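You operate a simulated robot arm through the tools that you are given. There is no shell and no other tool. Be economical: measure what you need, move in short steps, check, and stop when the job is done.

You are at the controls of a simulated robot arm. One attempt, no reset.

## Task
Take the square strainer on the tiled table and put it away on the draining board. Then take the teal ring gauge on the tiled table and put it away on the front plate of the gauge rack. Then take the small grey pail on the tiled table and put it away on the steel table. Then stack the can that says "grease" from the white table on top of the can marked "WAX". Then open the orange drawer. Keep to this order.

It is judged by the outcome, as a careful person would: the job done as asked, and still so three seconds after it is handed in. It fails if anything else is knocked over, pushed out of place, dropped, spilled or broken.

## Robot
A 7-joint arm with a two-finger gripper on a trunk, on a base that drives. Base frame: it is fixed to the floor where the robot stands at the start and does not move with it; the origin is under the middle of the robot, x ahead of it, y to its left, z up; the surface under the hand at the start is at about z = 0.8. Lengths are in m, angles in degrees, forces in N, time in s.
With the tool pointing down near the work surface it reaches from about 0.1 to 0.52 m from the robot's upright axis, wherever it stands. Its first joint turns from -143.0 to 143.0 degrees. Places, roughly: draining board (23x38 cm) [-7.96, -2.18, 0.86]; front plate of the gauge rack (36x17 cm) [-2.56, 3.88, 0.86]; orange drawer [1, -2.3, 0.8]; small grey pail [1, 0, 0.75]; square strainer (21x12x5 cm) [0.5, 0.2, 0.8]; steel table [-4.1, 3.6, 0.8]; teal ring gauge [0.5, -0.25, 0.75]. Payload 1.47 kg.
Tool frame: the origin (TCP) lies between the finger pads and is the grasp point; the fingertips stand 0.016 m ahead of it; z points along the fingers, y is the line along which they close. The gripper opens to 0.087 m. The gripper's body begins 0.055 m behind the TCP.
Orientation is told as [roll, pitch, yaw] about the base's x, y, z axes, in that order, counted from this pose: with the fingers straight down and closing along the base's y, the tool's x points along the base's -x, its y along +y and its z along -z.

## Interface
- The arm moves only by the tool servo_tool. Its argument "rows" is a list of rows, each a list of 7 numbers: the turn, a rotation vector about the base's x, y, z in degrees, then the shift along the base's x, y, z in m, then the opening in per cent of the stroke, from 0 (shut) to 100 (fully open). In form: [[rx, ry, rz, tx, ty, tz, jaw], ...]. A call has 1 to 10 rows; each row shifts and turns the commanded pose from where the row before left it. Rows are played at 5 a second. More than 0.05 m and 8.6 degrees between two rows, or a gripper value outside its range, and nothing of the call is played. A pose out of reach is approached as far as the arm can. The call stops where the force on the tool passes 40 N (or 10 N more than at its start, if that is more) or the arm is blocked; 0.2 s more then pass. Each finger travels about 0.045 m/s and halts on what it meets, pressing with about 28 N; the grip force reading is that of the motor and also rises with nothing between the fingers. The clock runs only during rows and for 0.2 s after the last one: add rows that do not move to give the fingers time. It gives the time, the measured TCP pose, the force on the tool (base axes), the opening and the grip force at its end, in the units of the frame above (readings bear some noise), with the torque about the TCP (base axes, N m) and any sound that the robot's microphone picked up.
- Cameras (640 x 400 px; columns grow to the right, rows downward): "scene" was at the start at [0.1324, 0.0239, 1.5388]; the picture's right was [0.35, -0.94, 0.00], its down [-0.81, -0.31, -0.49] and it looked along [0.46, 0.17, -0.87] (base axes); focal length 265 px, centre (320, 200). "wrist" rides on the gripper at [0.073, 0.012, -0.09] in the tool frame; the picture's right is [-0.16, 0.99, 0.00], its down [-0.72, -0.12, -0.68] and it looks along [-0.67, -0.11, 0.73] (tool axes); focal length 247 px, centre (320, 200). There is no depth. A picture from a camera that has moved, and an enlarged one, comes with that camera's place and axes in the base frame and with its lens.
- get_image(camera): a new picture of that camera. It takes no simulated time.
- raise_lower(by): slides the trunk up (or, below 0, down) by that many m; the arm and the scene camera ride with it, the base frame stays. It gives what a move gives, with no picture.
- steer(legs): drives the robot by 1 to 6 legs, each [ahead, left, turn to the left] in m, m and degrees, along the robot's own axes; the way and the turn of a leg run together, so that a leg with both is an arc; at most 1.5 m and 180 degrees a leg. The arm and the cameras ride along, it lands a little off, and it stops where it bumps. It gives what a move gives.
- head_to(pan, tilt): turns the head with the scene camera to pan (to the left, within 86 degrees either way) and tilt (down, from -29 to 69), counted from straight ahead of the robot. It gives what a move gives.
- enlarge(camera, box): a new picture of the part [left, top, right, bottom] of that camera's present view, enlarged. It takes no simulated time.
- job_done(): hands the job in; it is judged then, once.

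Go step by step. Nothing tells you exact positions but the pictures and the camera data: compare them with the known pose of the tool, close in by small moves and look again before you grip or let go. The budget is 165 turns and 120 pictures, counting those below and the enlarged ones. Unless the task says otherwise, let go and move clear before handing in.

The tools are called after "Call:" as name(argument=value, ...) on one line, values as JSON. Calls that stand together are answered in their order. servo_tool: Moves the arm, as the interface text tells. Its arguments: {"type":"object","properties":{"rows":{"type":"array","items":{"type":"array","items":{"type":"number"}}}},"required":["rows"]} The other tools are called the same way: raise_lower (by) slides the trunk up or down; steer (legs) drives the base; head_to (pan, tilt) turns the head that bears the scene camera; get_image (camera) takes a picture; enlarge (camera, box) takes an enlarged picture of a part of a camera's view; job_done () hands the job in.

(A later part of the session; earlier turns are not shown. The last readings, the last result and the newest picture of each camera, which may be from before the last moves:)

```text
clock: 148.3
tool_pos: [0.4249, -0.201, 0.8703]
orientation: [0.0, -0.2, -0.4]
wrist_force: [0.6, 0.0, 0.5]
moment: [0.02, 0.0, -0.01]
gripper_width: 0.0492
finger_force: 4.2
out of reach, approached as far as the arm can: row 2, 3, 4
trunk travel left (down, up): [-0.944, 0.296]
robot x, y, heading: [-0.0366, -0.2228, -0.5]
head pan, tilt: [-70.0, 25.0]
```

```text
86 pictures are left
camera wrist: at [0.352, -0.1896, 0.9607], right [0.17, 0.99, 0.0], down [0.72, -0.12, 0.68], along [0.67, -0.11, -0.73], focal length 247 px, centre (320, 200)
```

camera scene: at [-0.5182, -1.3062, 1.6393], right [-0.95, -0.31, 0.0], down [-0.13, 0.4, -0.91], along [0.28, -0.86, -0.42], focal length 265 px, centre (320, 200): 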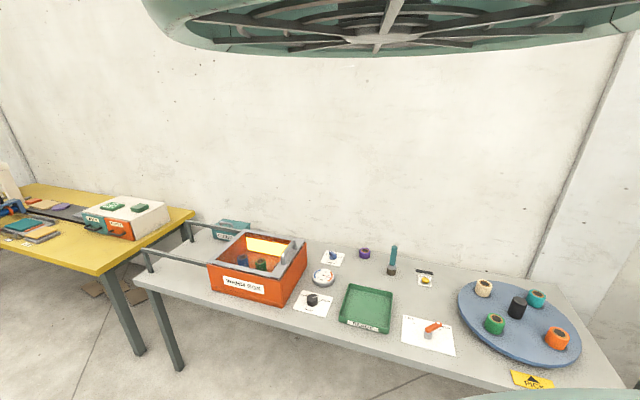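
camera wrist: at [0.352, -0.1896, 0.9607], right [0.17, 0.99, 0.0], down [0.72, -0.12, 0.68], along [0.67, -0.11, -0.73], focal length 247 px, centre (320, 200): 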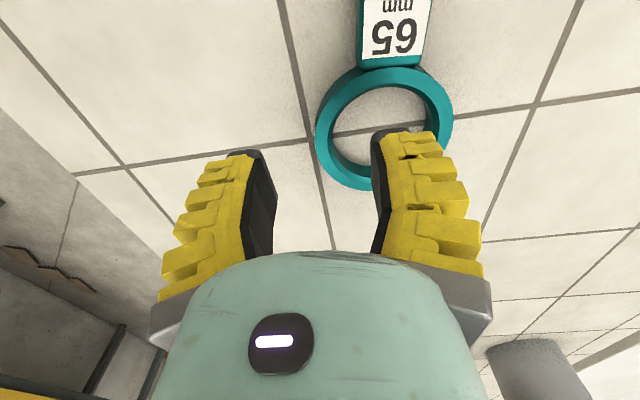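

Trunk is too high for the arm's reach; I'll raise the tool a little, lower the trunk, and re-centre.

Call:
servo_tool(rows=[[0, 0, 0, 0.01, 0.003, 0.045, 50], [0, 0, 0, 0, 0, 0, 50]])

Call:
raise_lower(by=-0.07)

Call:
get_image(camera="wrist")

```text
clock: 148.9
tool_pos: [0.4346, -0.1976, 0.9161]
orientation: [-0.1, -0.2, -0.3]
wrist_force: [2.0, 0.3, 1.3]
moment: [-0.01, 0.12, 0.05]
gripper_width: 0.0492
finger_force: 3.4
trunk travel left (down, up): [-0.944, 0.296]
robot x, y, heading: [-0.0383, -0.2196, -0.4]
head pan, tilt: [-70.0, 25.0]
```

```text
clock: 150.0
tool_pos: [0.4356, -0.1982, 0.8461]
orientation: [-0.1, -0.3, -0.4]
wrist_force: [-0.5, -0.2, -0.7]
moment: [0.03, -0.01, -0.04]
gripper_width: 0.0491
finger_force: 4.2
trunk travel left (down, up): [-0.874, 0.366]
robot x, y, heading: [-0.0371, -0.221, -0.7]
head pan, tilt: [-70.0, 25.0]
```

```text
85 pictures are left
camera wrist: at [0.3621, -0.1862, 0.9355], right [0.17, 0.99, 0.0], down [0.72, -0.12, 0.68], along [0.67, -0.11, -0.73], focal length 247 px, centre (320, 200)
```

wrist: 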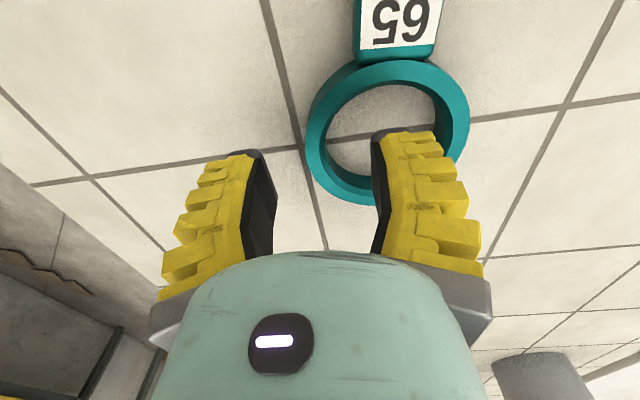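

Call:
servo_tool(rows=[[0, 0, 0, 0, 0, -0.012, 50], [0, 0, 0, 0, 0, -0.009, 50], [0, 0, 0, 0, 0, 0, 50]])

Call:
get_image(camera="wrist")

```text
clock: 150.8
tool_pos: [0.4351, -0.1996, 0.8255]
orientation: [0.0, -0.3, -0.5]
wrist_force: [0.5, -0.4, -0.2]
moment: [-0.03, 0.01, 0.0]
gripper_width: 0.049
finger_force: 3.7
trunk travel left (down, up): [-0.874, 0.366]
robot x, y, heading: [-0.0396, -0.22, -0.4]
head pan, tilt: [-70.0, 25.0]
```

```text
84 pictures are left
camera wrist: at [0.362, -0.186, 0.9143], right [0.17, 0.99, 0.0], down [0.72, -0.12, 0.68], along [0.67, -0.11, -0.73], focal length 247 px, centre (320, 200)
```

wrist: 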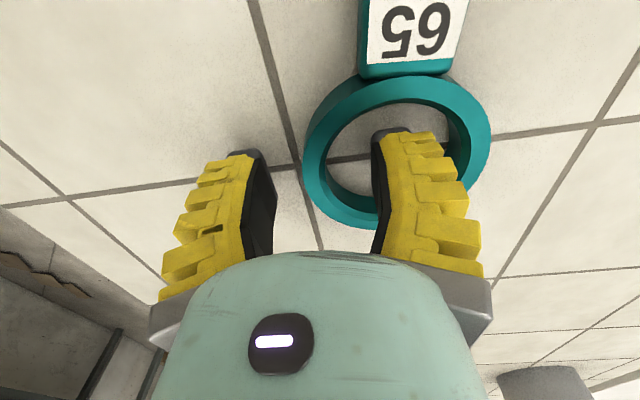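

Inner finger is inside the ring, outer finger outside. Close and test-lift.

Call:
servo_tool(rows=[[0, 0, 0, 0, 0, 0, 0], [0, 0, 0, 0, 0, 0, 0], [0, 0, 0, 0, 0, 0, 0], [0, 0, 0, 0, 0, 0, 0], [0, 0, 0, 0, 0, 0.01, 0], [0, 0, 0, 0, 0, 0.02, 0], [0, 0, 0, 0, 0, 0.03, 0], [0, 0, 0, 0, 0, 0, 0]])

Call:
get_image(camera="wrist")

```text
clock: 152.6
tool_pos: [0.4458, -0.1954, 0.871]
orientation: [-0.1, -0.3, -0.5]
wrist_force: [-0.3, -0.4, -0.1]
moment: [-0.03, 0.0, 0.01]
gripper_width: 0.0
finger_force: 28.0
out of reach, approached as far as the arm can: row 7
trunk travel left (down, up): [-0.874, 0.366]
robot x, y, heading: [-0.0368, -0.2226, -1.0]
head pan, tilt: [-70.0, 25.0]
```

```text
83 pictures are left
camera wrist: at [0.3722, -0.185, 0.9597], right [0.17, 0.99, 0.0], down [0.72, -0.12, 0.68], along [0.67, -0.11, -0.73], focal length 247 px, centre (320, 200)
```

wrist: 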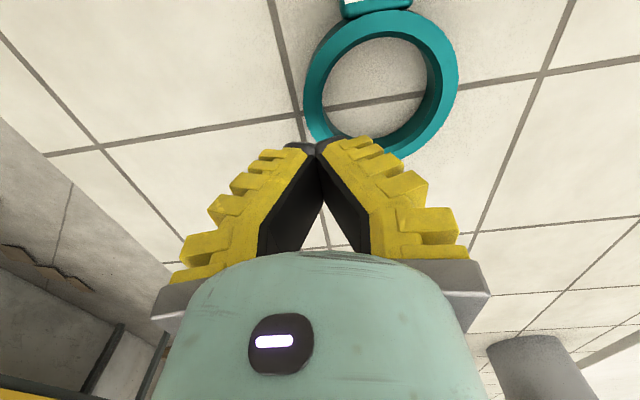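

It slipped since I was ~1 cm off the ring's widest line. The flat-sided tag (≈4 cm wide, ≈3 cm long) is a better hold; go above it.

Call:
servo_tool(rows=[[0, 0, 0, -0.025, 0.01, 0.02, 80], [0, 0, 0, -0.025, 0.01, 0.02, 80], [0, 0, 0, -0.025, 0.01, 0.01, 80], [0, 0, 0, 0, 0, 0, 80]])

Call:
get_image(camera="wrist")

```text
clock: 153.6
tool_pos: [0.4459, -0.1968, 0.8703]
orientation: [-0.2, -0.2, -0.5]
wrist_force: [0.0, -0.3, -0.6]
moment: [0.0, 0.02, 0.0]
gripper_width: 0.0731
finger_force: 2.5
out of reach, approached as far as the arm can: row 1, 2, 3
trunk travel left (down, up): [-0.874, 0.366]
robot x, y, heading: [-0.0401, -0.2214, -0.7]
head pan, tilt: [-70.0, 25.0]
```

```text
82 pictures are left
camera wrist: at [0.3719, -0.185, 0.9596], right [0.17, 0.99, 0.0], down [0.72, -0.12, 0.68], along [0.67, -0.11, -0.73], focal length 247 px, centre (320, 200)
```

wrist: 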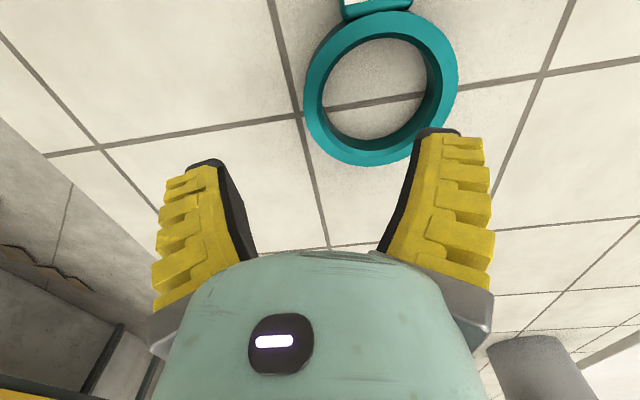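

The arm refuses to move inward from here—perhaps a joint limit. Try straight up first.

Call:
servo_tool(rows=[[0, 0, 0, 0, 0, 0.03, 80], [0, 0, 0, 0, 0, 0.03, 80], [0, 0, 0, 0, 0, 0.03, 80], [0, 0, 0, -0.03, 0, 0.0, 80], [0, 0, 0, -0.03, 0, 0, 80]])

```text
clock: 154.8
tool_pos: [0.4516, -0.1952, 0.8749]
orientation: [-0.2, -0.1, -0.6]
wrist_force: [0.0, 0.3, 1.6]
moment: [0.0, 0.0, 0.02]
gripper_width: 0.073
finger_force: 2.1
out of reach, approached as far as the arm can: row 1, 2, 3, 4, 5
trunk travel left (down, up): [-0.874, 0.366]
robot x, y, heading: [-0.0355, -0.2238, -0.7]
head pan, tilt: [-70.0, 25.0]
```

Call:
servo_tool(rows=[[0, 0, 0, 0, 0.03, 0, 80], [0, 0, 0, 0, 0.03, 0, 80], [0, 0, 0, 0, 0.03, 0.01, 80], [0, 0, 0, 0, 0, 0.03, 80], [0, 0, 0, 0, 0, 0.03, 80], [0, 0, 0, 0, 0, 0.03, 80]])

```text
clock: 156.2
tool_pos: [0.4623, -0.1031, 0.9617]
orientation: [-0.2, -0.2, -0.6]
wrist_force: [0.5, -1.2, -0.1]
moment: [0.03, -0.02, 0.01]
gripper_width: 0.0732
finger_force: 2.4
out of reach, approached as far as the arm can: row 6
trunk travel left (down, up): [-0.874, 0.366]
robot x, y, heading: [-0.0346, -0.2228, -0.8]
head pan, tilt: [-70.0, 25.0]
```

Motion frees up when the tool is to the robot's left. I'll retract with the tool left, then shift the base right so the tag lies at the robot's left.

Call:
servo_tool(rows=[[0, 0, 0, 0, 0.03, 0.02, 80], [0, 0, 0, -0.01, 0.03, 0.03, 80], [0, 0, 0, -0.02, 0, 0.03, 80], [0, 0, 0, -0.02, 0, 0.03, 80], [0, 0, 0, -0.02, 0, 0.03, 80], [0, 0, 0, -0.02, 0, 0, 80]])

Call:
steer(legs=[[0, -0.16, 0.8]])

Call:
get_image(camera="wrist")

```text
clock: 157.6
tool_pos: [0.4471, -0.0004, 1.0102]
orientation: [-0.2, -0.3, -0.4]
wrist_force: [0.1, 0.2, 0.7]
moment: [-0.01, 0.0, -0.01]
gripper_width: 0.073
finger_force: 1.8
out of reach, approached as far as the arm can: row 1, 2, 3, 4, 5, 6
trunk travel left (down, up): [-0.874, 0.366]
robot x, y, heading: [-0.0409, -0.2191, -0.5]
head pan, tilt: [-70.0, 25.0]
```

```text
clock: 159.0
tool_pos: [0.4441, -0.1517, 1.0107]
orientation: [-0.2, -0.3, 0.4]
wrist_force: [-0.2, 0.5, 0.2]
moment: [-0.01, 0.01, 0.01]
gripper_width: 0.073
finger_force: 2.5
trunk travel left (down, up): [-0.874, 0.366]
robot x, y, heading: [-0.0371, -0.3794, -0.3]
head pan, tilt: [-70.0, 25.0]
```

```text
81 pictures are left
camera wrist: at [0.3695, -0.1414, 1.0994], right [0.15, 0.99, 0.0], down [0.72, -0.11, 0.68], along [0.68, -0.1, -0.73], focal length 247 px, centre (320, 200)
```

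wrist: 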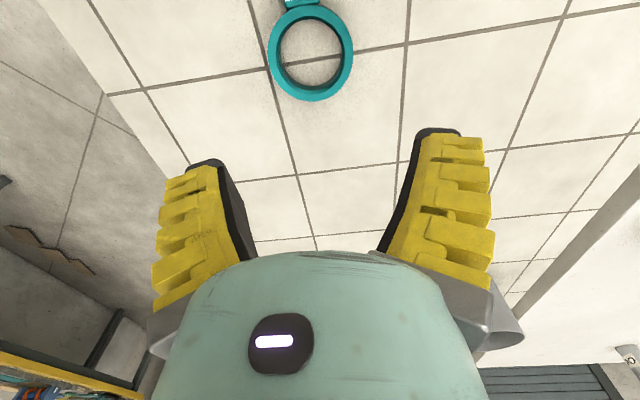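

Still limited inwards. Try moving up and outward to unfold, then inward.

Call:
servo_tool(rows=[[0, 0, 0, 0.02, 0, 0.04, 80], [0, 0, 0, 0.02, 0, 0.04, 80], [0, 0, 0, 0, 0, 0.04, 80], [0, 0, 0, 0, 0, 0.04, 80], [0, 0, 0, 0, 0, 0.04, 80], [0, 0, 0, 0, 0, 0.04, 80]])

Call:
servo_tool(rows=[[0, 0, 0, -0.04, 0, 0, 80], [0, 0, 0, -0.04, 0, 0, 80], [0, 0, 0, -0.04, 0, 0, 80], [0, 0, 0, -0.04, 0, 0, 80]])

```text
clock: 160.4
tool_pos: [0.5426, -0.098, 1.2187]
orientation: [-0.2, -0.1, 0.4]
wrist_force: [0.0, 0.8, -0.6]
moment: [-0.06, -0.02, 0.04]
gripper_width: 0.0731
finger_force: 2.7
out of reach, approached as far as the arm can: row 1, 2, 3, 4, 5, 6
trunk travel left (down, up): [-0.874, 0.366]
robot x, y, heading: [-0.0372, -0.3794, 0.0]
head pan, tilt: [-70.0, 25.0]
```

```text
clock: 161.4
tool_pos: [0.4507, -0.0178, 1.2028]
orientation: [-0.2, -0.2, 0.4]
wrist_force: [0.7, 0.1, 0.4]
moment: [0.04, -0.02, -0.04]
gripper_width: 0.0732
finger_force: 2.1
out of reach, approached as far as the arm can: row 1, 2, 3, 4
trunk travel left (down, up): [-0.874, 0.366]
robot x, y, heading: [-0.0424, -0.3805, 0.2]
head pan, tilt: [-70.0, 25.0]
```

The arm's elbow configuration appears shifted toward a limit. Try tilting (as when inward motion worked) and then moving inward.

Call:
servo_tool(rows=[[8, 0, 0, 0, 0, 0, 80], [8, 0, 0, 0, 0, 0, 80], [0, 0, 0, -0.03, -0.03, 0, 80], [0, 0, 0, -0.03, -0.03, 0, 80], [0, 0, 0, -0.03, -0.03, 0, 80], [0, 0, 0, 0, -0.04, 0, 80]])

Call:
servo_tool(rows=[[-8, 0, 0, 0, 0, 0, 80], [-8, 0, 0, 0, 0, 0, 80], [0, 0, 0, 0, 0, 0, 80]])

```text
clock: 162.8
tool_pos: [0.4731, -0.0068, 1.1392]
orientation: [15.8, -0.1, 0.3]
wrist_force: [-0.3, 1.5, -1.4]
moment: [-0.02, 0.01, -0.01]
gripper_width: 0.0732
finger_force: 2.0
out of reach, approached as far as the arm can: row 1, 2, 3, 4, 5, 6
trunk travel left (down, up): [-0.874, 0.366]
robot x, y, heading: [-0.0392, -0.3817, 0.3]
head pan, tilt: [-70.0, 25.0]
```

```text
clock: 163.6
tool_pos: [0.4732, -0.0057, 1.1386]
orientation: [-0.2, -0.1, 0.3]
wrist_force: [0.9, -0.2, -0.8]
moment: [-0.03, -0.06, -0.01]
gripper_width: 0.0732
finger_force: 2.7
trunk travel left (down, up): [-0.874, 0.366]
robot x, y, heading: [-0.0405, -0.3799, 0.0]
head pan, tilt: [-70.0, 25.0]
```

Let me look at the arm with the head to understand the limit.

Call:
head_to(pan=-40, tilt=30)

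Call:
get_image(camera="scene")

```text
clock: 164.6
tool_pos: [0.4737, -0.006, 1.1389]
orientation: [-0.1, -0.2, 0.3]
wrist_force: [0.9, 0.0, 0.2]
moment: [0.0, 0.01, 0.03]
gripper_width: 0.0728
finger_force: 2.5
trunk travel left (down, up): [-0.874, 0.366]
robot x, y, heading: [-0.0399, -0.3786, -0.1]
head pan, tilt: [-40.0, 30.0]
```

```text
80 pictures are left
camera scene: at [0.0825, -0.4554, 1.5651], right [-0.82, -0.57, 0.0], down [-0.26, 0.38, -0.89], along [0.5, -0.73, -0.46], focal length 265 px, centre (320, 200)
```

scene: 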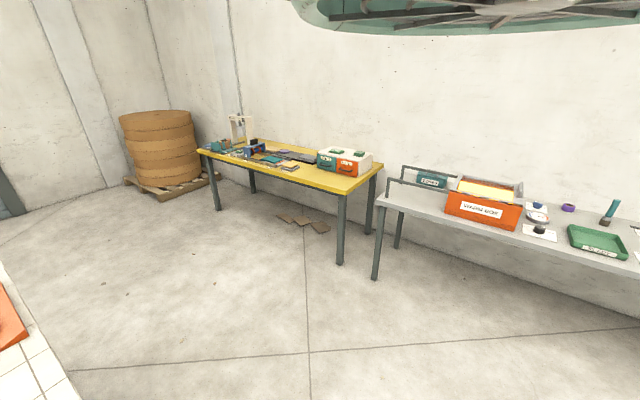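

Call:
head_to(pan=0, tilt=45)

Call:
get_image(camera="scene")

```text
clock: 165.7
tool_pos: [0.4736, -0.006, 1.1392]
orientation: [0.0, -0.2, 0.4]
wrist_force: [-0.4, 0.2, 0.3]
moment: [0.02, 0.05, -0.04]
gripper_width: 0.0731
finger_force: 2.0
trunk travel left (down, up): [-0.874, 0.366]
robot x, y, heading: [-0.04, -0.3854, 0.2]
head pan, tilt: [0.0, 45.0]
```

```text
79 pictures are left
camera scene: at [0.0786, -0.4502, 1.5457], right [-0.83, -0.56, 0.0], down [-0.36, 0.53, -0.76], along [0.43, -0.63, -0.65], focal length 265 px, centre (320, 200)
```

scene: 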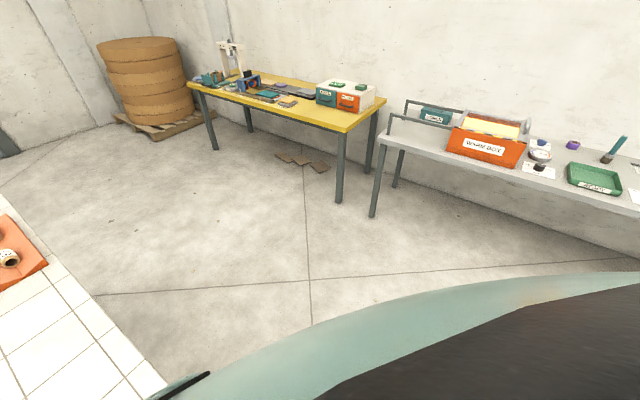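

The head is held at −55° by the arm. The minimum reach seems to shrink at lower relative heights, so I'll raise the trunk and bring the tool down and in.

Call:
raise_lower(by=0.3)

Call:
servo_tool(rows=[[0, 0, 0, 0, -0.02, -0.045, 80], [0, 0, 0, -0.01, -0.02, -0.04, 80], [0, 0, 0, -0.01, -0.02, -0.04, 80], [0, 0, 0, -0.01, -0.02, -0.04, 80], [0, 0, 0, -0.02, -0.02, -0.04, 80], [0, 0, 0, -0.02, -0.02, -0.04, 80], [0, 0, 0, -0.02, 0, -0.04, 80], [0, 0, 0, -0.03, 0, -0.03, 80], [0, 0, 0, -0.03, 0, 0, 80]])

```text
clock: 168.7
tool_pos: [0.4736, -0.0076, 1.44]
orientation: [0.0, -0.2, 0.4]
wrist_force: [0.2, -0.7, -0.4]
moment: [-0.03, 0.04, -0.01]
gripper_width: 0.073
finger_force: 2.9
trunk travel left (down, up): [-1.174, 0.066]
robot x, y, heading: [-0.0448, -0.3803, -0.2]
head pan, tilt: [0.0, 45.0]
```

```text
clock: 170.7
tool_pos: [0.333, -0.1309, 1.1475]
orientation: [0.0, -0.3, 0.3]
wrist_force: [0.0, -1.8, 0.8]
moment: [0.03, 0.01, 0.0]
gripper_width: 0.0731
finger_force: 2.3
out of reach, approached as far as the arm can: row 8
trunk travel left (down, up): [-1.174, 0.066]
robot x, y, heading: [-0.0402, -0.3781, 0.1]
head pan, tilt: [0.0, 45.0]
```

Progress: reach shrinks. Continue inwards.

Call:
servo_tool(rows=[[0, 0, 0, -0.02, -0.02, -0.03, 80], [0, 0, 0, -0.02, -0.02, -0.03, 80], [0, 0, 0, -0.02, -0.02, 0, 80], [0, 0, 0, -0.02, -0.02, 0, 80], [0, 0, 0, -0.02, -0.02, 0, 80]])

Call:
servo_tool(rows=[[0, 0, 0, 0, 0, 0.04, 80], [0, 0, 0, 0, 0, 0.04, 80], [0, 0, 0, 0, 0, 0.04, 80], [0, 0, 0, 0, 0, 0.04, 80], [0, 0, 0, 0, 0, 0.04, 80], [0, 0, 0, 0, 0, 0.04, 80]])

```text
clock: 171.8
tool_pos: [0.241, -0.2247, 1.1105]
orientation: [-0.2, -0.3, 0.4]
wrist_force: [-0.2, 0.9, 0.1]
moment: [0.02, 0.03, 0.0]
gripper_width: 0.0732
finger_force: 2.6
out of reach, approached as far as the arm can: row 2
trunk travel left (down, up): [-1.174, 0.066]
robot x, y, heading: [-0.0421, -0.3834, 0.2]
head pan, tilt: [0.0, 45.0]
```

```text
clock: 173.2
tool_pos: [0.2441, -0.2136, 1.3378]
orientation: [-0.4, -0.3, 0.3]
wrist_force: [0.0, -0.2, -0.2]
moment: [0.01, -0.02, -0.01]
gripper_width: 0.0732
finger_force: 2.4
out of reach, approached as far as the arm can: row 6
trunk travel left (down, up): [-1.174, 0.066]
robot x, y, heading: [-0.0402, -0.3825, 0.1]
head pan, tilt: [0.0, 45.0]
```

The arm has re-folded properly. Move above the tag and lower the trunk.

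Call:
servo_tool(rows=[[0, 0, 0, 0.03, 0.012, 0, 80], [0, 0, 0, 0.03, 0.012, -0.02, 80], [0, 0, 0, 0.03, 0.012, -0.02, 80], [0, 0, 0, 0.03, 0.012, -0.03, 80], [0, 0, 0, 0, 0, 0, 80]])

Call:
raise_lower(by=-0.27)

Call:
get_image(camera="wrist")

```text
clock: 174.4
tool_pos: [0.3647, -0.1653, 1.2676]
orientation: [-0.2, -0.2, 0.4]
wrist_force: [-0.2, -0.8, 0.0]
moment: [0.02, 0.0, 0.05]
gripper_width: 0.0729
finger_force: 2.7
trunk travel left (down, up): [-1.174, 0.066]
robot x, y, heading: [-0.0396, -0.3779, 0.1]
head pan, tilt: [0.0, 45.0]
```

```text
clock: 177.2
tool_pos: [0.3647, -0.1655, 0.9971]
orientation: [-0.2, -0.2, 0.3]
wrist_force: [-0.2, 0.1, -0.4]
moment: [-0.01, -0.01, -0.01]
gripper_width: 0.0733
finger_force: 3.0
trunk travel left (down, up): [-0.904, 0.336]
robot x, y, heading: [-0.0391, -0.3817, 0.1]
head pan, tilt: [0.0, 45.0]
```

```text
78 pictures are left
camera wrist: at [0.2906, -0.1554, 1.0869], right [0.15, 0.99, 0.0], down [0.72, -0.11, 0.68], along [0.68, -0.1, -0.73], focal length 247 px, centre (320, 200)
```

wrist: 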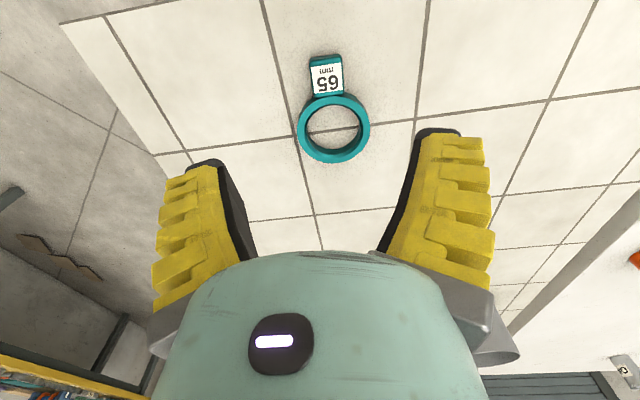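

Tag centre ≈(0.371, −0.160). Descend around it.

Call:
servo_tool(rows=[[0, 0, 0, 0.006, 0.005, -0.045, 80], [0, 0, 0, 0, 0, -0.045, 80], [0, 0, 0, 0, 0, -0.045, 80], [0, 0, 0, 0, 0, -0.02, 80], [0, 0, 0, 0, 0, 0, 80]])

Call:
get_image(camera="wrist")

```text
clock: 178.4
tool_pos: [0.3704, -0.1606, 0.8633]
orientation: [-0.2, -0.1, 0.3]
wrist_force: [-1.4, -0.7, 0.7]
moment: [-0.02, -0.05, 0.01]
gripper_width: 0.073
finger_force: 2.3
out of reach, approached as far as the arm can: row 4
trunk travel left (down, up): [-0.904, 0.336]
robot x, y, heading: [-0.0416, -0.3799, 0.1]
head pan, tilt: [0.0, 45.0]
```

```text
77 pictures are left
camera wrist: at [0.2958, -0.1506, 0.9517], right [0.15, 0.99, 0.0], down [0.72, -0.11, 0.68], along [0.67, -0.11, -0.73], focal length 247 px, centre (320, 200)
```

wrist: 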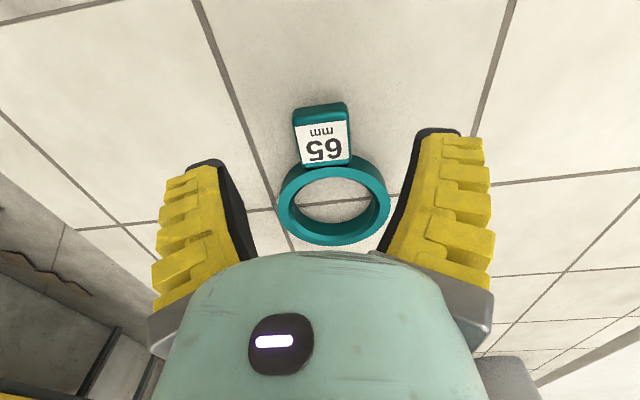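

Use the trunk for the last bit: raise the tool 6 cm, lower the trunk 10 cm.

Call:
servo_tool(rows=[[0, 0, 0, 0, 0, 0.03, 80], [0, 0, 0, 0, 0, 0.03, 80], [0, 0, 0, 0, 0, 0, 80]])

Call:
raise_lower(by=-0.099)

Call:
get_image(camera="wrist")

```text
clock: 179.2
tool_pos: [0.3718, -0.1613, 0.9237]
orientation: [-0.3, -0.2, 0.3]
wrist_force: [-0.2, 0.1, -0.2]
moment: [-0.05, 0.02, -0.02]
gripper_width: 0.0731
finger_force: 2.3
trunk travel left (down, up): [-0.904, 0.336]
robot x, y, heading: [-0.0415, -0.3803, 0.2]
head pan, tilt: [0.0, 45.0]
```

```text
clock: 180.5
tool_pos: [0.3716, -0.1607, 0.8243]
orientation: [-0.1, -0.2, 0.3]
wrist_force: [0.2, -0.3, -0.3]
moment: [0.0, 0.01, 0.03]
gripper_width: 0.0732
finger_force: 2.5
trunk travel left (down, up): [-0.805, 0.435]
robot x, y, heading: [-0.0367, -0.3833, 0.2]
head pan, tilt: [0.0, 45.0]
```

```text
76 pictures are left
camera wrist: at [0.2973, -0.1504, 0.9132], right [0.15, 0.99, 0.0], down [0.72, -0.11, 0.68], along [0.68, -0.1, -0.73], focal length 247 px, centre (320, 200)
```

wrist: 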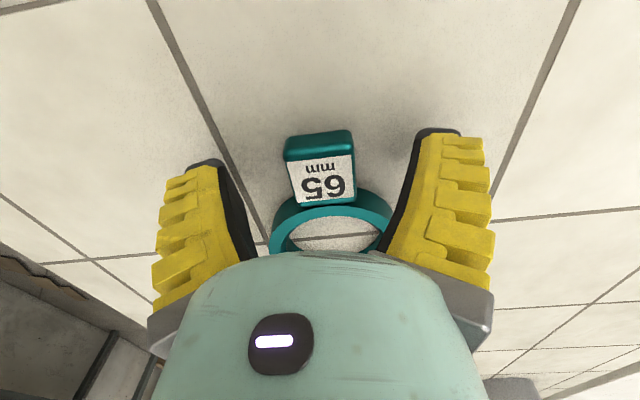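

Tag is centred between the fingers. Close and test-lift.

Call:
servo_tool(rows=[[0, 0, 0, 0, 0, -0.003, 0], [0, 0, 0, 0, 0, 0, 0], [0, 0, 0, 0, 0, 0, 0], [0, 0, 0, 0, 0, 0, 0], [0, 0, 0, 0, 0, 0.01, 0], [0, 0, 0, 0, 0, 0.02, 0], [0, 0, 0, 0, 0, 0.03, 0], [0, 0, 0, 0, 0, 0, 0]])

Call:
get_image(camera="wrist")

```text
clock: 182.3
tool_pos: [0.3716, -0.1612, 0.8808]
orientation: [-0.3, -0.2, 0.3]
wrist_force: [0.8, 0.6, -0.6]
moment: [0.02, 0.09, -0.03]
gripper_width: 0.0256
finger_force: 27.9
trunk travel left (down, up): [-0.805, 0.435]
robot x, y, heading: [-0.0384, -0.3787, 0.1]
head pan, tilt: [0.0, 45.0]
```

```text
75 pictures are left
camera wrist: at [0.2975, -0.1507, 0.9701], right [0.15, 0.99, 0.0], down [0.72, -0.11, 0.68], along [0.67, -0.1, -0.73], focal length 247 px, centre (320, 200)
```

wrist: 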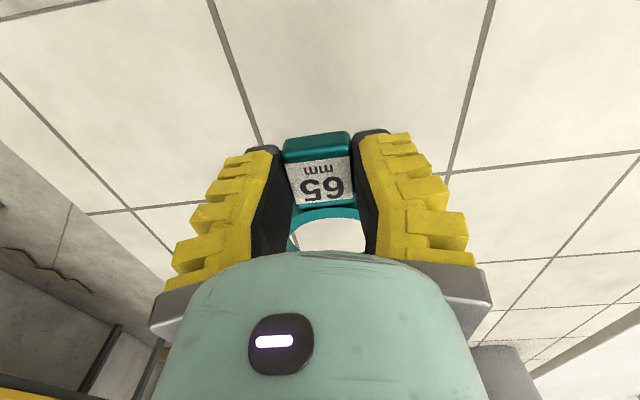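

The gauge is held level. Raise, back off, and turn so the head looks toward the rack area.

Call:
servo_tool(rows=[[0, 0, 0, 0, 0, 0.04, 0], [0, 0, 0, 0, 0, 0.04, 0], [0, 0, 0, 0, 0, 0.04, 0], [0, 0, 0, 0, 0, 0.04, 0], [0, 0, 0, 0, 0, 0, 0]])

Call:
steer(legs=[[-0.6, 0.35, 0], [0, 0, 170]])

Call:
raise_lower(by=0.35)

Call:
head_to(pan=-55, tilt=22)

Call:
get_image(camera="scene")

```text
clock: 183.5
tool_pos: [0.3699, -0.1603, 1.0416]
orientation: [-0.2, -0.2, 0.5]
wrist_force: [0.3, 0.0, -1.9]
moment: [-0.01, 0.06, -0.02]
gripper_width: 0.0257
finger_force: 28.5
trunk travel left (down, up): [-0.805, 0.435]
robot x, y, heading: [-0.0405, -0.3762, -0.0]
head pan, tilt: [0.0, 45.0]
```

```text
clock: 194.3
tool_pos: [-1.0826, -0.1766, 1.0411]
orientation: [-0.1, -0.2, 170.3]
wrist_force: [-0.4, -0.2, -2.5]
moment: [-0.02, -0.07, 0.0]
gripper_width: 0.0254
finger_force: 28.5
trunk travel left (down, up): [-0.805, 0.435]
robot x, y, heading: [-0.6386, -0.0334, 170.1]
head pan, tilt: [0.0, 45.0]
```

```text
clock: 197.7
tool_pos: [-1.0832, -0.1765, 1.3916]
orientation: [-0.1, -0.2, 170.3]
wrist_force: [0.5, -0.2, -1.2]
moment: [-0.02, -0.01, 0.02]
gripper_width: 0.0256
finger_force: 28.3
trunk travel left (down, up): [-1.155, 0.085]
robot x, y, heading: [-0.6409, -0.0323, 170.1]
head pan, tilt: [0.0, 45.0]
```

```text
clock: 198.9
tool_pos: [-1.0828, -0.1752, 1.3911]
orientation: [0.0, -0.2, 170.2]
wrist_force: [-0.2, 0.3, -1.2]
moment: [0.0, -0.1, -0.01]
gripper_width: 0.0256
finger_force: 28.4
trunk travel left (down, up): [-1.155, 0.085]
robot x, y, heading: [-0.6399, -0.0345, 170.0]
head pan, tilt: [-55.0, 22.0]
```

```text
74 pictures are left
camera scene: at [-0.7473, 0.0668, 1.8541], right [0.91, 0.41, 0.0], down [0.16, -0.35, -0.92], along [-0.38, 0.84, -0.38], focal length 265 px, centre (320, 200)
```

scene: 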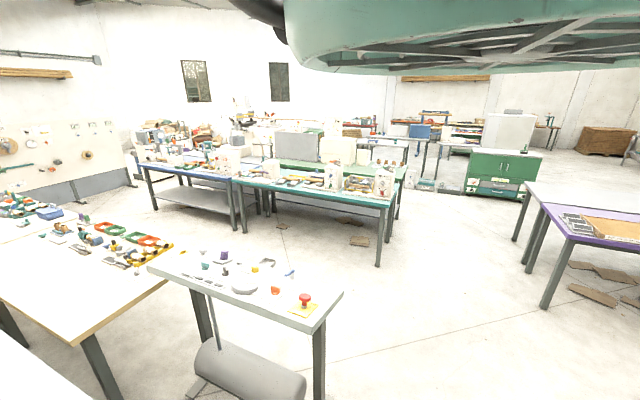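

Call:
enlarge(camera="scene", box=[130, 90, 430, 270])

```text
2.13 times, centred on (280, 180) of scene
camera zoom: at [-0.7473, 0.0668, 1.8541], right [0.91, 0.41, 0.0], down [0.16, -0.35, -0.92], along [-0.38, 0.84, -0.38], focal length 565 px, centre (405, 243)
```

zoom: 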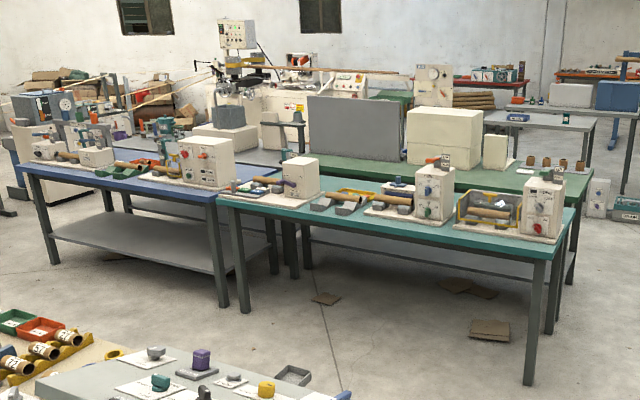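

The gauge rack must be on the green bench with its grey back toward us, so I'll go round the right end (lane x≈−0.4) and approach from the far side. Turn to face −y and back up along the lane.

Call:
steer(legs=[[0, 0, 100], [0, 0.24, 0], [-1.5, 0, 0], [-1.5, 0, 0]])

Call:
get_image(camera="scene")

```text
clock: 219.0
tool_pos: [-0.2028, 2.5635, 1.3912]
orientation: [-0.1, -0.2, -88.7]
wrist_force: [-0.2, 0.8, -1.4]
moment: [0.05, 0.01, 0.02]
gripper_width: 0.0254
finger_force: 28.8
trunk travel left (down, up): [-1.155, 0.085]
robot x, y, heading: [-0.4271, 2.9703, -88.9]
head pan, tilt: [-55.0, 22.0]
```

```text
72 pictures are left
camera scene: at [-0.504, 2.8462, 1.855], right [-0.58, 0.82, 0.0], down [0.31, 0.22, -0.93], along [-0.76, -0.54, -0.38], focal length 265 px, centre (320, 200)
```

scene: 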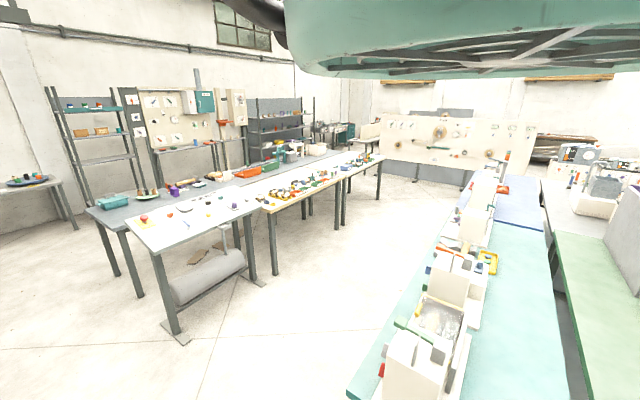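

Lane is clear. Continue back to y≈4.85, then strafe a bit toward −x and look.

Call:
steer(legs=[[-1.4, 0, 0], [-0.5, 0, -1], [0, -0.9, 0]])

Call:
get_image(camera="scene")

```text
clock: 232.9
tool_pos: [-1.1379, 4.4718, 1.3911]
orientation: [-0.2, -0.1, -89.6]
wrist_force: [-0.3, 0.0, -1.4]
moment: [0.08, 0.01, 0.0]
gripper_width: 0.0255
finger_force: 27.8
trunk travel left (down, up): [-1.155, 0.085]
robot x, y, heading: [-1.3576, 4.8819, -89.7]
head pan, tilt: [-55.0, 22.0]
```

```text
71 pictures are left
camera scene: at [-1.4346, 4.759, 1.8551], right [-0.56, 0.83, 0.0], down [0.31, 0.21, -0.93], along [-0.77, -0.52, -0.37], focal length 265 px, centre (320, 200)
```

scene: 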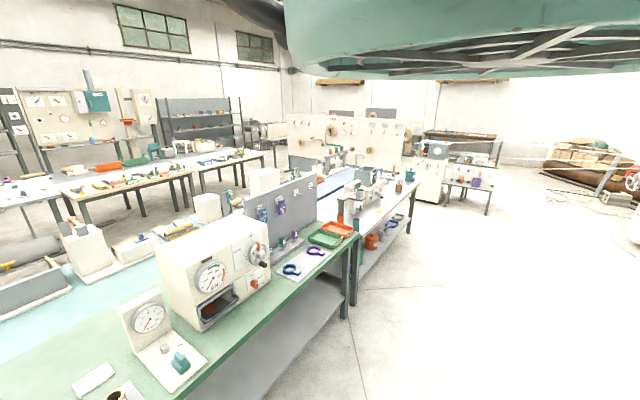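

Call:
enlarge(camera="scene", box=[230, 130, 450, 310])

```text
2.22 times, centred on (340, 220) of scene
camera zoom: at [-1.4346, 4.759, 1.8551], right [-0.56, 0.83, 0.0], down [0.31, 0.21, -0.93], along [-0.77, -0.52, -0.37], focal length 589 px, centre (276, 156)
```

zoom: 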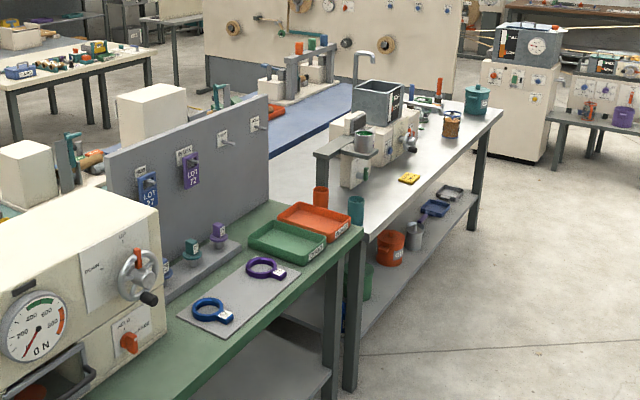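

The front plate spans x −2.38…−2.77, y 3.80…3.97 with blue and purple gauges; the free gap is centred at x≈−2.565. Drive to stand in front of it.

Call:
steer(legs=[[0, -1.357, -0.3], [0.48, 0, 0]])

Call:
get_image(camera="wrist")

```text
clock: 242.1
tool_pos: [-2.488, 3.992, 1.3915]
orientation: [0.0, -0.2, -90.2]
wrist_force: [-0.7, 0.1, -1.7]
moment: [0.07, 0.01, 0.01]
gripper_width: 0.0252
finger_force: 27.5
trunk travel left (down, up): [-1.155, 0.085]
robot x, y, heading: [-2.7063, 4.4027, -90.2]
head pan, tilt: [-55.0, 22.0]
```

```text
69 pictures are left
camera wrist: at [-2.4758, 4.0645, 1.48], right [0.99, -0.16, 0.0], down [-0.12, -0.72, 0.68], along [-0.11, -0.67, -0.73], focal length 247 px, centre (320, 200)
```

wrist: 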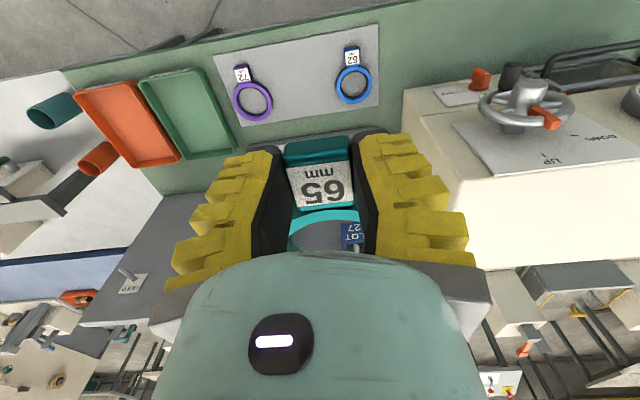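

Gap midpoint x≈−2.554; plate y 3.79…3.965. Move base slightly nearer, align the tool, lower.

Call:
steer(legs=[[0.045, 0, 0]])

Call:
raise_lower(by=-0.3)

Call:
servo_tool(rows=[[0, 0, 0, -0.034, -0.018, 0, 0], [0, 0, 0, -0.033, -0.017, 0, 0], [0, 0, 0, 0, 0, -0.03, 0], [0, 0, 0, 0, 0, -0.03, 0], [0, 0, 0, 0, 0, 0, 0]])

Call:
get_image(camera="wrist")

```text
clock: 243.0
tool_pos: [-2.4879, 3.9479, 1.3914]
orientation: [-0.1, -0.3, -90.2]
wrist_force: [-0.7, 0.1, -2.7]
moment: [0.09, -0.03, 0.03]
gripper_width: 0.0254
finger_force: 28.2
trunk travel left (down, up): [-1.155, 0.085]
robot x, y, heading: [-2.7041, 4.3576, -90.4]
head pan, tilt: [-55.0, 22.0]
```

```text
clock: 246.0
tool_pos: [-2.4887, 3.9471, 1.0911]
orientation: [-0.1, -0.2, -90.2]
wrist_force: [0.1, -0.4, -2.1]
moment: [0.08, -0.01, 0.0]
gripper_width: 0.0252
finger_force: 27.7
trunk travel left (down, up): [-0.855, 0.385]
robot x, y, heading: [-2.7043, 4.3595, -90.6]
head pan, tilt: [-55.0, 22.0]
```

```text
clock: 247.2
tool_pos: [-2.5536, 3.9135, 1.0303]
orientation: [-0.2, -0.3, -90.2]
wrist_force: [-0.3, 0.7, -1.3]
moment: [0.11, 0.0, 0.03]
gripper_width: 0.0253
finger_force: 27.6
trunk travel left (down, up): [-0.855, 0.385]
robot x, y, heading: [-2.7018, 4.3534, -90.4]
head pan, tilt: [-55.0, 22.0]
```

```text
68 pictures are left
camera wrist: at [-2.5436, 3.9852, 1.1197], right [0.99, -0.16, 0.0], down [-0.12, -0.72, 0.68], along [-0.11, -0.67, -0.73], focal length 247 px, centre (320, 200)
```

wrist: 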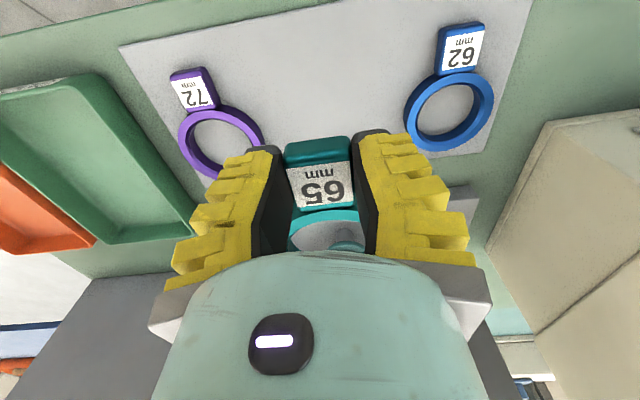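

Aligned between the two gauges. Lower.

Call:
servo_tool(rows=[[0, 0, 0, 0, 0, -0.04, 0], [0, 0, 0, 0, 0, -0.04, 0], [0, 0, 0, 0, 0, -0.035, 0], [0, 0, 0, 0, 0, -0.02, 0], [0, 0, 0, 0, 0, -0.008, 0], [0, 0, 0, 0, 0, 0, 0]])

Call:
get_image(camera="wrist")

```text
clock: 248.6
tool_pos: [-2.5549, 3.9129, 0.8864]
orientation: [-0.1, -0.2, -90.4]
wrist_force: [0.0, 0.7, -1.8]
moment: [0.07, 0.01, -0.02]
gripper_width: 0.0253
finger_force: 28.3
trunk travel left (down, up): [-0.855, 0.385]
robot x, y, heading: [-2.7038, 4.3566, -90.6]
head pan, tilt: [-55.0, 22.0]
```

```text
67 pictures are left
camera wrist: at [-2.5432, 3.9851, 0.9765], right [0.99, -0.16, 0.0], down [-0.12, -0.72, 0.68], along [-0.11, -0.67, -0.73], focal length 247 px, centre (320, 200)
```

wrist: 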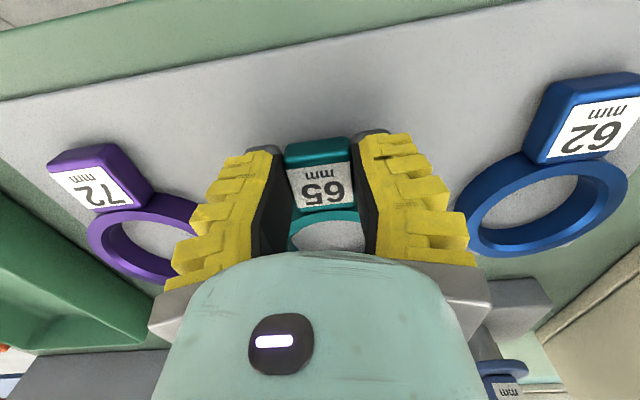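

Call:
servo_tool(rows=[[0, 0, 0, 0, 0, -0.004, 0], [0, 0, 0, 0, 0, 0, 0]])

Call:
servo_tool(rows=[[0, 0, 0, 0, 0, -0.003, 0], [0, 0, 0, 0, 0, 0, 0]])

Call:
servo_tool(rows=[[0, 0, 0, 0, 0, -0.003, 0], [0, 0, 0, 0, 0, 0, 0]])

```text
clock: 249.2
tool_pos: [-2.5555, 3.9126, 0.8831]
orientation: [-0.1, -0.2, -90.2]
wrist_force: [-0.7, -1.0, -1.4]
moment: [0.11, 0.03, 0.0]
gripper_width: 0.0254
finger_force: 28.1
trunk travel left (down, up): [-0.855, 0.385]
robot x, y, heading: [-2.7046, 4.3627, -90.3]
head pan, tilt: [-55.0, 22.0]
```

```text
clock: 249.8
tool_pos: [-2.5546, 3.9129, 0.8806]
orientation: [-0.2, -0.2, -90.3]
wrist_force: [-0.4, 0.3, -1.7]
moment: [0.03, -0.02, 0.02]
gripper_width: 0.0254
finger_force: 27.8
trunk travel left (down, up): [-0.855, 0.385]
robot x, y, heading: [-2.7046, 4.3614, -90.4]
head pan, tilt: [-55.0, 22.0]
```

```text
clock: 250.4
tool_pos: [-2.5534, 3.9112, 0.8775]
orientation: [-0.1, -0.4, -90.1]
wrist_force: [-1.8, 3.2, 11.8]
moment: [-0.3, -0.07, -0.02]
gripper_width: 0.0293
finger_force: 27.9
trunk travel left (down, up): [-0.855, 0.385]
robot x, y, heading: [-2.7012, 4.3606, -90.4]
head pan, tilt: [-55.0, 22.0]
```

Touched down. Release and lift away.

Call:
servo_tool(rows=[[0, 0, 0, 0, 0, 0.001, 70], [0, 0, 0, 0, 0, 0, 70], [0, 0, 0, 0, 0, 0, 70], [0, 0, 0, 0, 0, 0, 70], [0, 0, 0, 0, 0, 0.02, 70], [0, 0, 0, 0, 0, 0.03, 70], [0, 0, 0, 0, 0, 0.04, 70], [0, 0, 0, 0, 0, 0.04, 70], [0, 0, 0, 0, 0, 0.04, 70], [0, 0, 0, 0, 0, 0, 70]])

Call:
get_image(camera="wrist")

```text
clock: 252.6
tool_pos: [-2.5544, 3.9118, 1.0504]
orientation: [-0.1, -0.1, -90.1]
wrist_force: [0.4, -1.4, 0.1]
moment: [-0.02, 0.01, 0.0]
gripper_width: 0.0654
finger_force: 3.5
trunk travel left (down, up): [-0.855, 0.385]
robot x, y, heading: [-2.7042, 4.3595, -90.7]
head pan, tilt: [-55.0, 22.0]
```

```text
66 pictures are left
camera wrist: at [-2.5436, 3.9858, 1.1386], right [0.99, -0.16, 0.0], down [-0.12, -0.72, 0.68], along [-0.11, -0.67, -0.73], focal length 247 px, centre (320, 200)
```

wrist: 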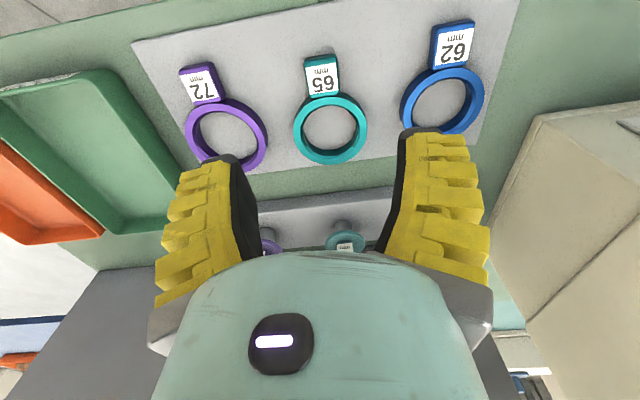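

The teal gauge sits neatly between its neighbours. Before leaving, take a look at the steel table from here for later.

Call:
steer(legs=[[-0.45, 0, 0]])

Call:
raise_lower(by=0.3)

Call:
get_image(camera="scene")

```text
clock: 255.3
tool_pos: [-2.5523, 4.3602, 1.0497]
orientation: [0.0, -0.2, -90.4]
wrist_force: [-0.2, 0.1, -0.5]
moment: [0.0, -0.01, 0.01]
gripper_width: 0.0653
finger_force: 3.6
trunk travel left (down, up): [-0.855, 0.385]
robot x, y, heading: [-2.6986, 4.806, -90.7]
head pan, tilt: [-55.0, 22.0]
```

```text
clock: 258.3
tool_pos: [-2.5524, 4.3593, 1.3497]
orientation: [-0.1, -0.3, -90.3]
wrist_force: [-0.3, -0.1, -0.4]
moment: [-0.02, 0.01, -0.03]
gripper_width: 0.0652
finger_force: 3.6
trunk travel left (down, up): [-1.155, 0.085]
robot x, y, heading: [-2.701, 4.8049, -90.6]
head pan, tilt: [-55.0, 22.0]
```

```text
65 pictures are left
camera scene: at [-2.7772, 4.6865, 1.8551], right [-0.55, 0.83, 0.0], down [0.31, 0.21, -0.93], along [-0.77, -0.51, -0.37], focal length 265 px, centre (320, 200)
```

scene: 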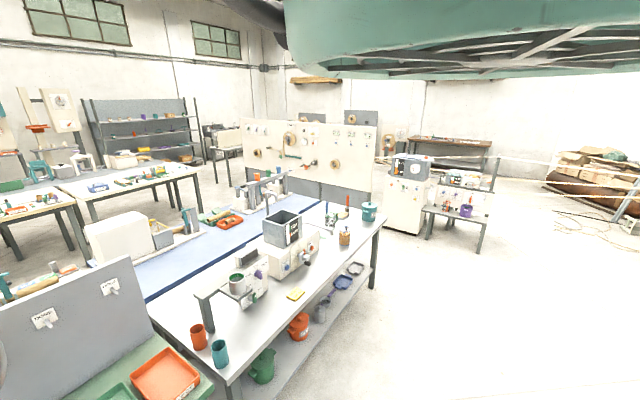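

Steel table has a free front spot near (−4.05, 3.86). Now return for the pail: back down the lane and look over the tiled table.

Call:
steer(legs=[[0, 1.2, 0.6], [0, 1.1, 0], [1.5, 0, 0], [1.5, 0, 0], [1.5, 0, 0], [0.3, 0, 0]])

Call:
steer(legs=[[0, 0, 145]])

Call:
get_image(camera="scene")

```text
clock: 292.5
tool_pos: [-0.2896, -0.4738, 1.3492]
orientation: [0.0, -0.3, -90.7]
wrist_force: [-0.3, -0.7, 0.6]
moment: [-0.03, 0.03, 0.0]
gripper_width: 0.0654
finger_force: 3.5
trunk travel left (down, up): [-1.155, 0.085]
robot x, y, heading: [-0.4328, -0.0254, -90.5]
head pan, tilt: [-55.0, 22.0]
```

```text
clock: 298.8
tool_pos: [-0.2919, 0.4227, 1.3488]
orientation: [-0.2, -0.3, 53.5]
wrist_force: [0.3, 0.1, -0.7]
moment: [-0.05, 0.0, 0.02]
gripper_width: 0.0656
finger_force: 3.3
trunk travel left (down, up): [-1.155, 0.085]
robot x, y, heading: [-0.4347, -0.0299, 53.3]
head pan, tilt: [-55.0, 22.0]
```

```text
64 pictures are left
camera scene: at [-0.2999, 0.0266, 1.8551], right [-0.04, -1.0, 0.0], down [-0.37, 0.02, -0.93], along [0.93, -0.04, -0.37], focal length 265 px, centre (320, 200)
```

scene: 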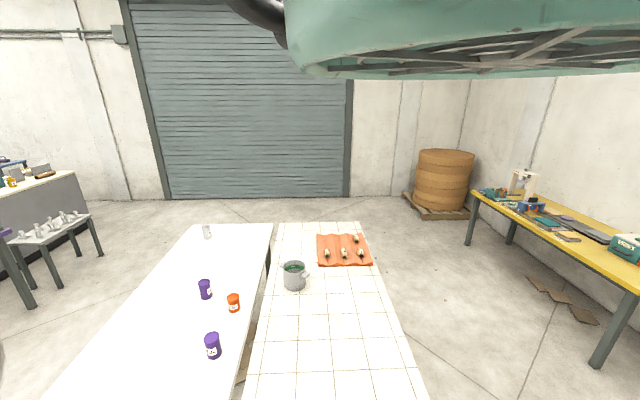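

The whole tiled table is visible: the pail stands at about (0.97, 0.12) with its handle to the right, with something in it. Zoom in.

Call:
enlarge(camera="scene", box=[180, 210, 390, 370])

```text
2.50 times, centred on (285, 290) of scene
camera zoom: at [-0.2999, 0.0266, 1.8551], right [-0.04, -1.0, 0.0], down [-0.37, 0.02, -0.93], along [0.93, -0.04, -0.37], focal length 663 px, centre (408, -25)
```

zoom: 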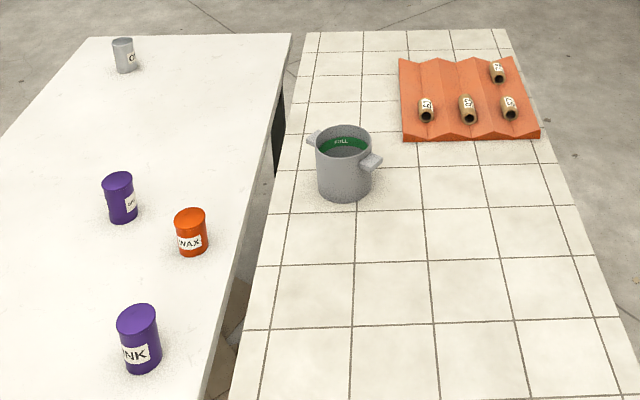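

The pail (≈12.5 cm wide, ≈13 cm tall, two ears at the rim) is near (0.975, 0.125). I'll approach from the table's right side, facing +y.

Call:
steer(legs=[[0, 0, 36.7], [-1.0, 0, 0], [0, -1.37, 0], [0.3, 0, 0]])

Call:
get_image(camera="wrist")

```text
clock: 313.8
tool_pos: [0.7771, -0.2816, 1.3487]
orientation: [-0.1, -0.2, 90.5]
wrist_force: [0.0, 0.3, 0.2]
moment: [0.02, -0.01, 0.0]
gripper_width: 0.0652
finger_force: 2.7
trunk travel left (down, up): [-1.155, 0.085]
robot x, y, heading: [0.9274, -0.7257, 90.0]
head pan, tilt: [-55.0, 22.0]
```

```text
62 pictures are left
camera wrist: at [0.7649, -0.3555, 1.4384], right [-0.99, 0.15, 0.0], down [0.11, 0.72, 0.68], along [0.1, 0.68, -0.73], focal length 247 px, centre (320, 200)
```

wrist: 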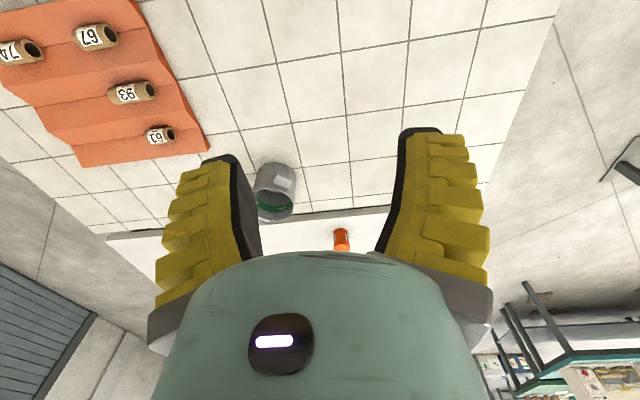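

Call:
raise_lower(by=-0.28)

Call:
servo_tool(rows=[[0, 0, 0, 0.01, 0.02, 0.03, 70], [0, 0, 0, 0.01, 0.02, 0.03, 70], [0, 0, 0, 0.01, 0.02, 0.03, 70], [0, 0, 0, 0.01, 0.02, 0.03, 70], [0, 0, 0, 0.01, 0.02, 0.03, 70], [0, 0, 0, 0.01, 0.02, 0.03, 70], [0, 0, 0, 0.01, 0.02, 0.03, 70], [0, 0, 0, 0.01, 0.02, 0.03, 70]])

```text
clock: 316.6
tool_pos: [0.778, -0.2814, 1.0696]
orientation: [-0.1, -0.2, 90.5]
wrist_force: [0.2, 0.4, 1.2]
moment: [0.02, -0.03, 0.01]
gripper_width: 0.0653
finger_force: 3.0
trunk travel left (down, up): [-0.875, 0.365]
robot x, y, heading: [0.9313, -0.7289, 90.2]
head pan, tilt: [-55.0, 22.0]
```

```text
clock: 318.4
tool_pos: [0.8538, -0.1913, 1.1627]
orientation: [-0.3, -0.6, 90.5]
wrist_force: [-0.3, -0.6, 0.1]
moment: [0.01, -0.03, 0.04]
gripper_width: 0.0653
finger_force: 3.6
out of reach, approached as far as the arm can: row 4, 5, 6, 7, 8
trunk travel left (down, up): [-0.875, 0.365]
robot x, y, heading: [0.9287, -0.725, 90.0]
head pan, tilt: [-55.0, 22.0]
```

Straight-down reach ends here; pitch the fingers forward (+y) and extend.

Call:
servo_tool(rows=[[8, 0, 0, 0, 0.02, 0.01, 70], [8, 0, 0, 0, 0.02, 0.01, 70], [8, 0, 0, 0, 0.02, 0.01, 70], [8, 0, 0, 0, 0.02, 0.01, 70], [8, 0, 0, 0, 0.02, 0.01, 70], [0, 0, 0, 0, 0.03, 0.0, 70], [0, 0, 0, 0, 0.03, 0.0, 70], [0, 0, 0, 0, 0.03, 0, 70]])

Call:
get_image(camera="wrist")

```text
clock: 320.2
tool_pos: [0.8529, -0.001, 1.2113]
orientation: [-0.5, -40.4, 90.6]
wrist_force: [-0.9, 0.3, 0.3]
moment: [0.0, -0.01, 0.0]
gripper_width: 0.0652
finger_force: 3.7
trunk travel left (down, up): [-0.875, 0.365]
robot x, y, heading: [0.9314, -0.7271, 90.3]
head pan, tilt: [-55.0, 22.0]
```

```text
61 pictures are left
camera wrist: at [0.8413, -0.1152, 1.2331], right [-0.99, 0.12, 0.1], down [0.11, 0.11, 0.99], along [0.1, 0.99, -0.12], focal length 247 px, centre (320, 200)
```

wrist: 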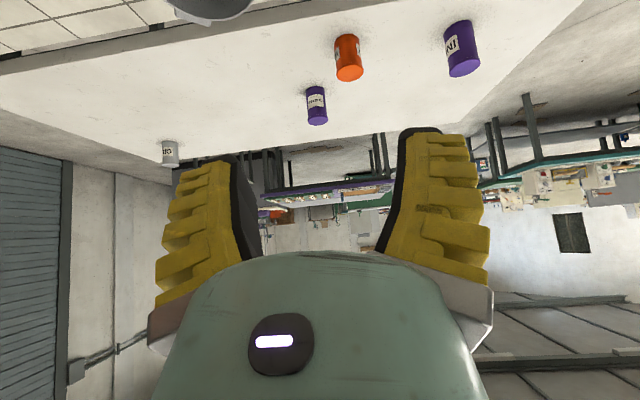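

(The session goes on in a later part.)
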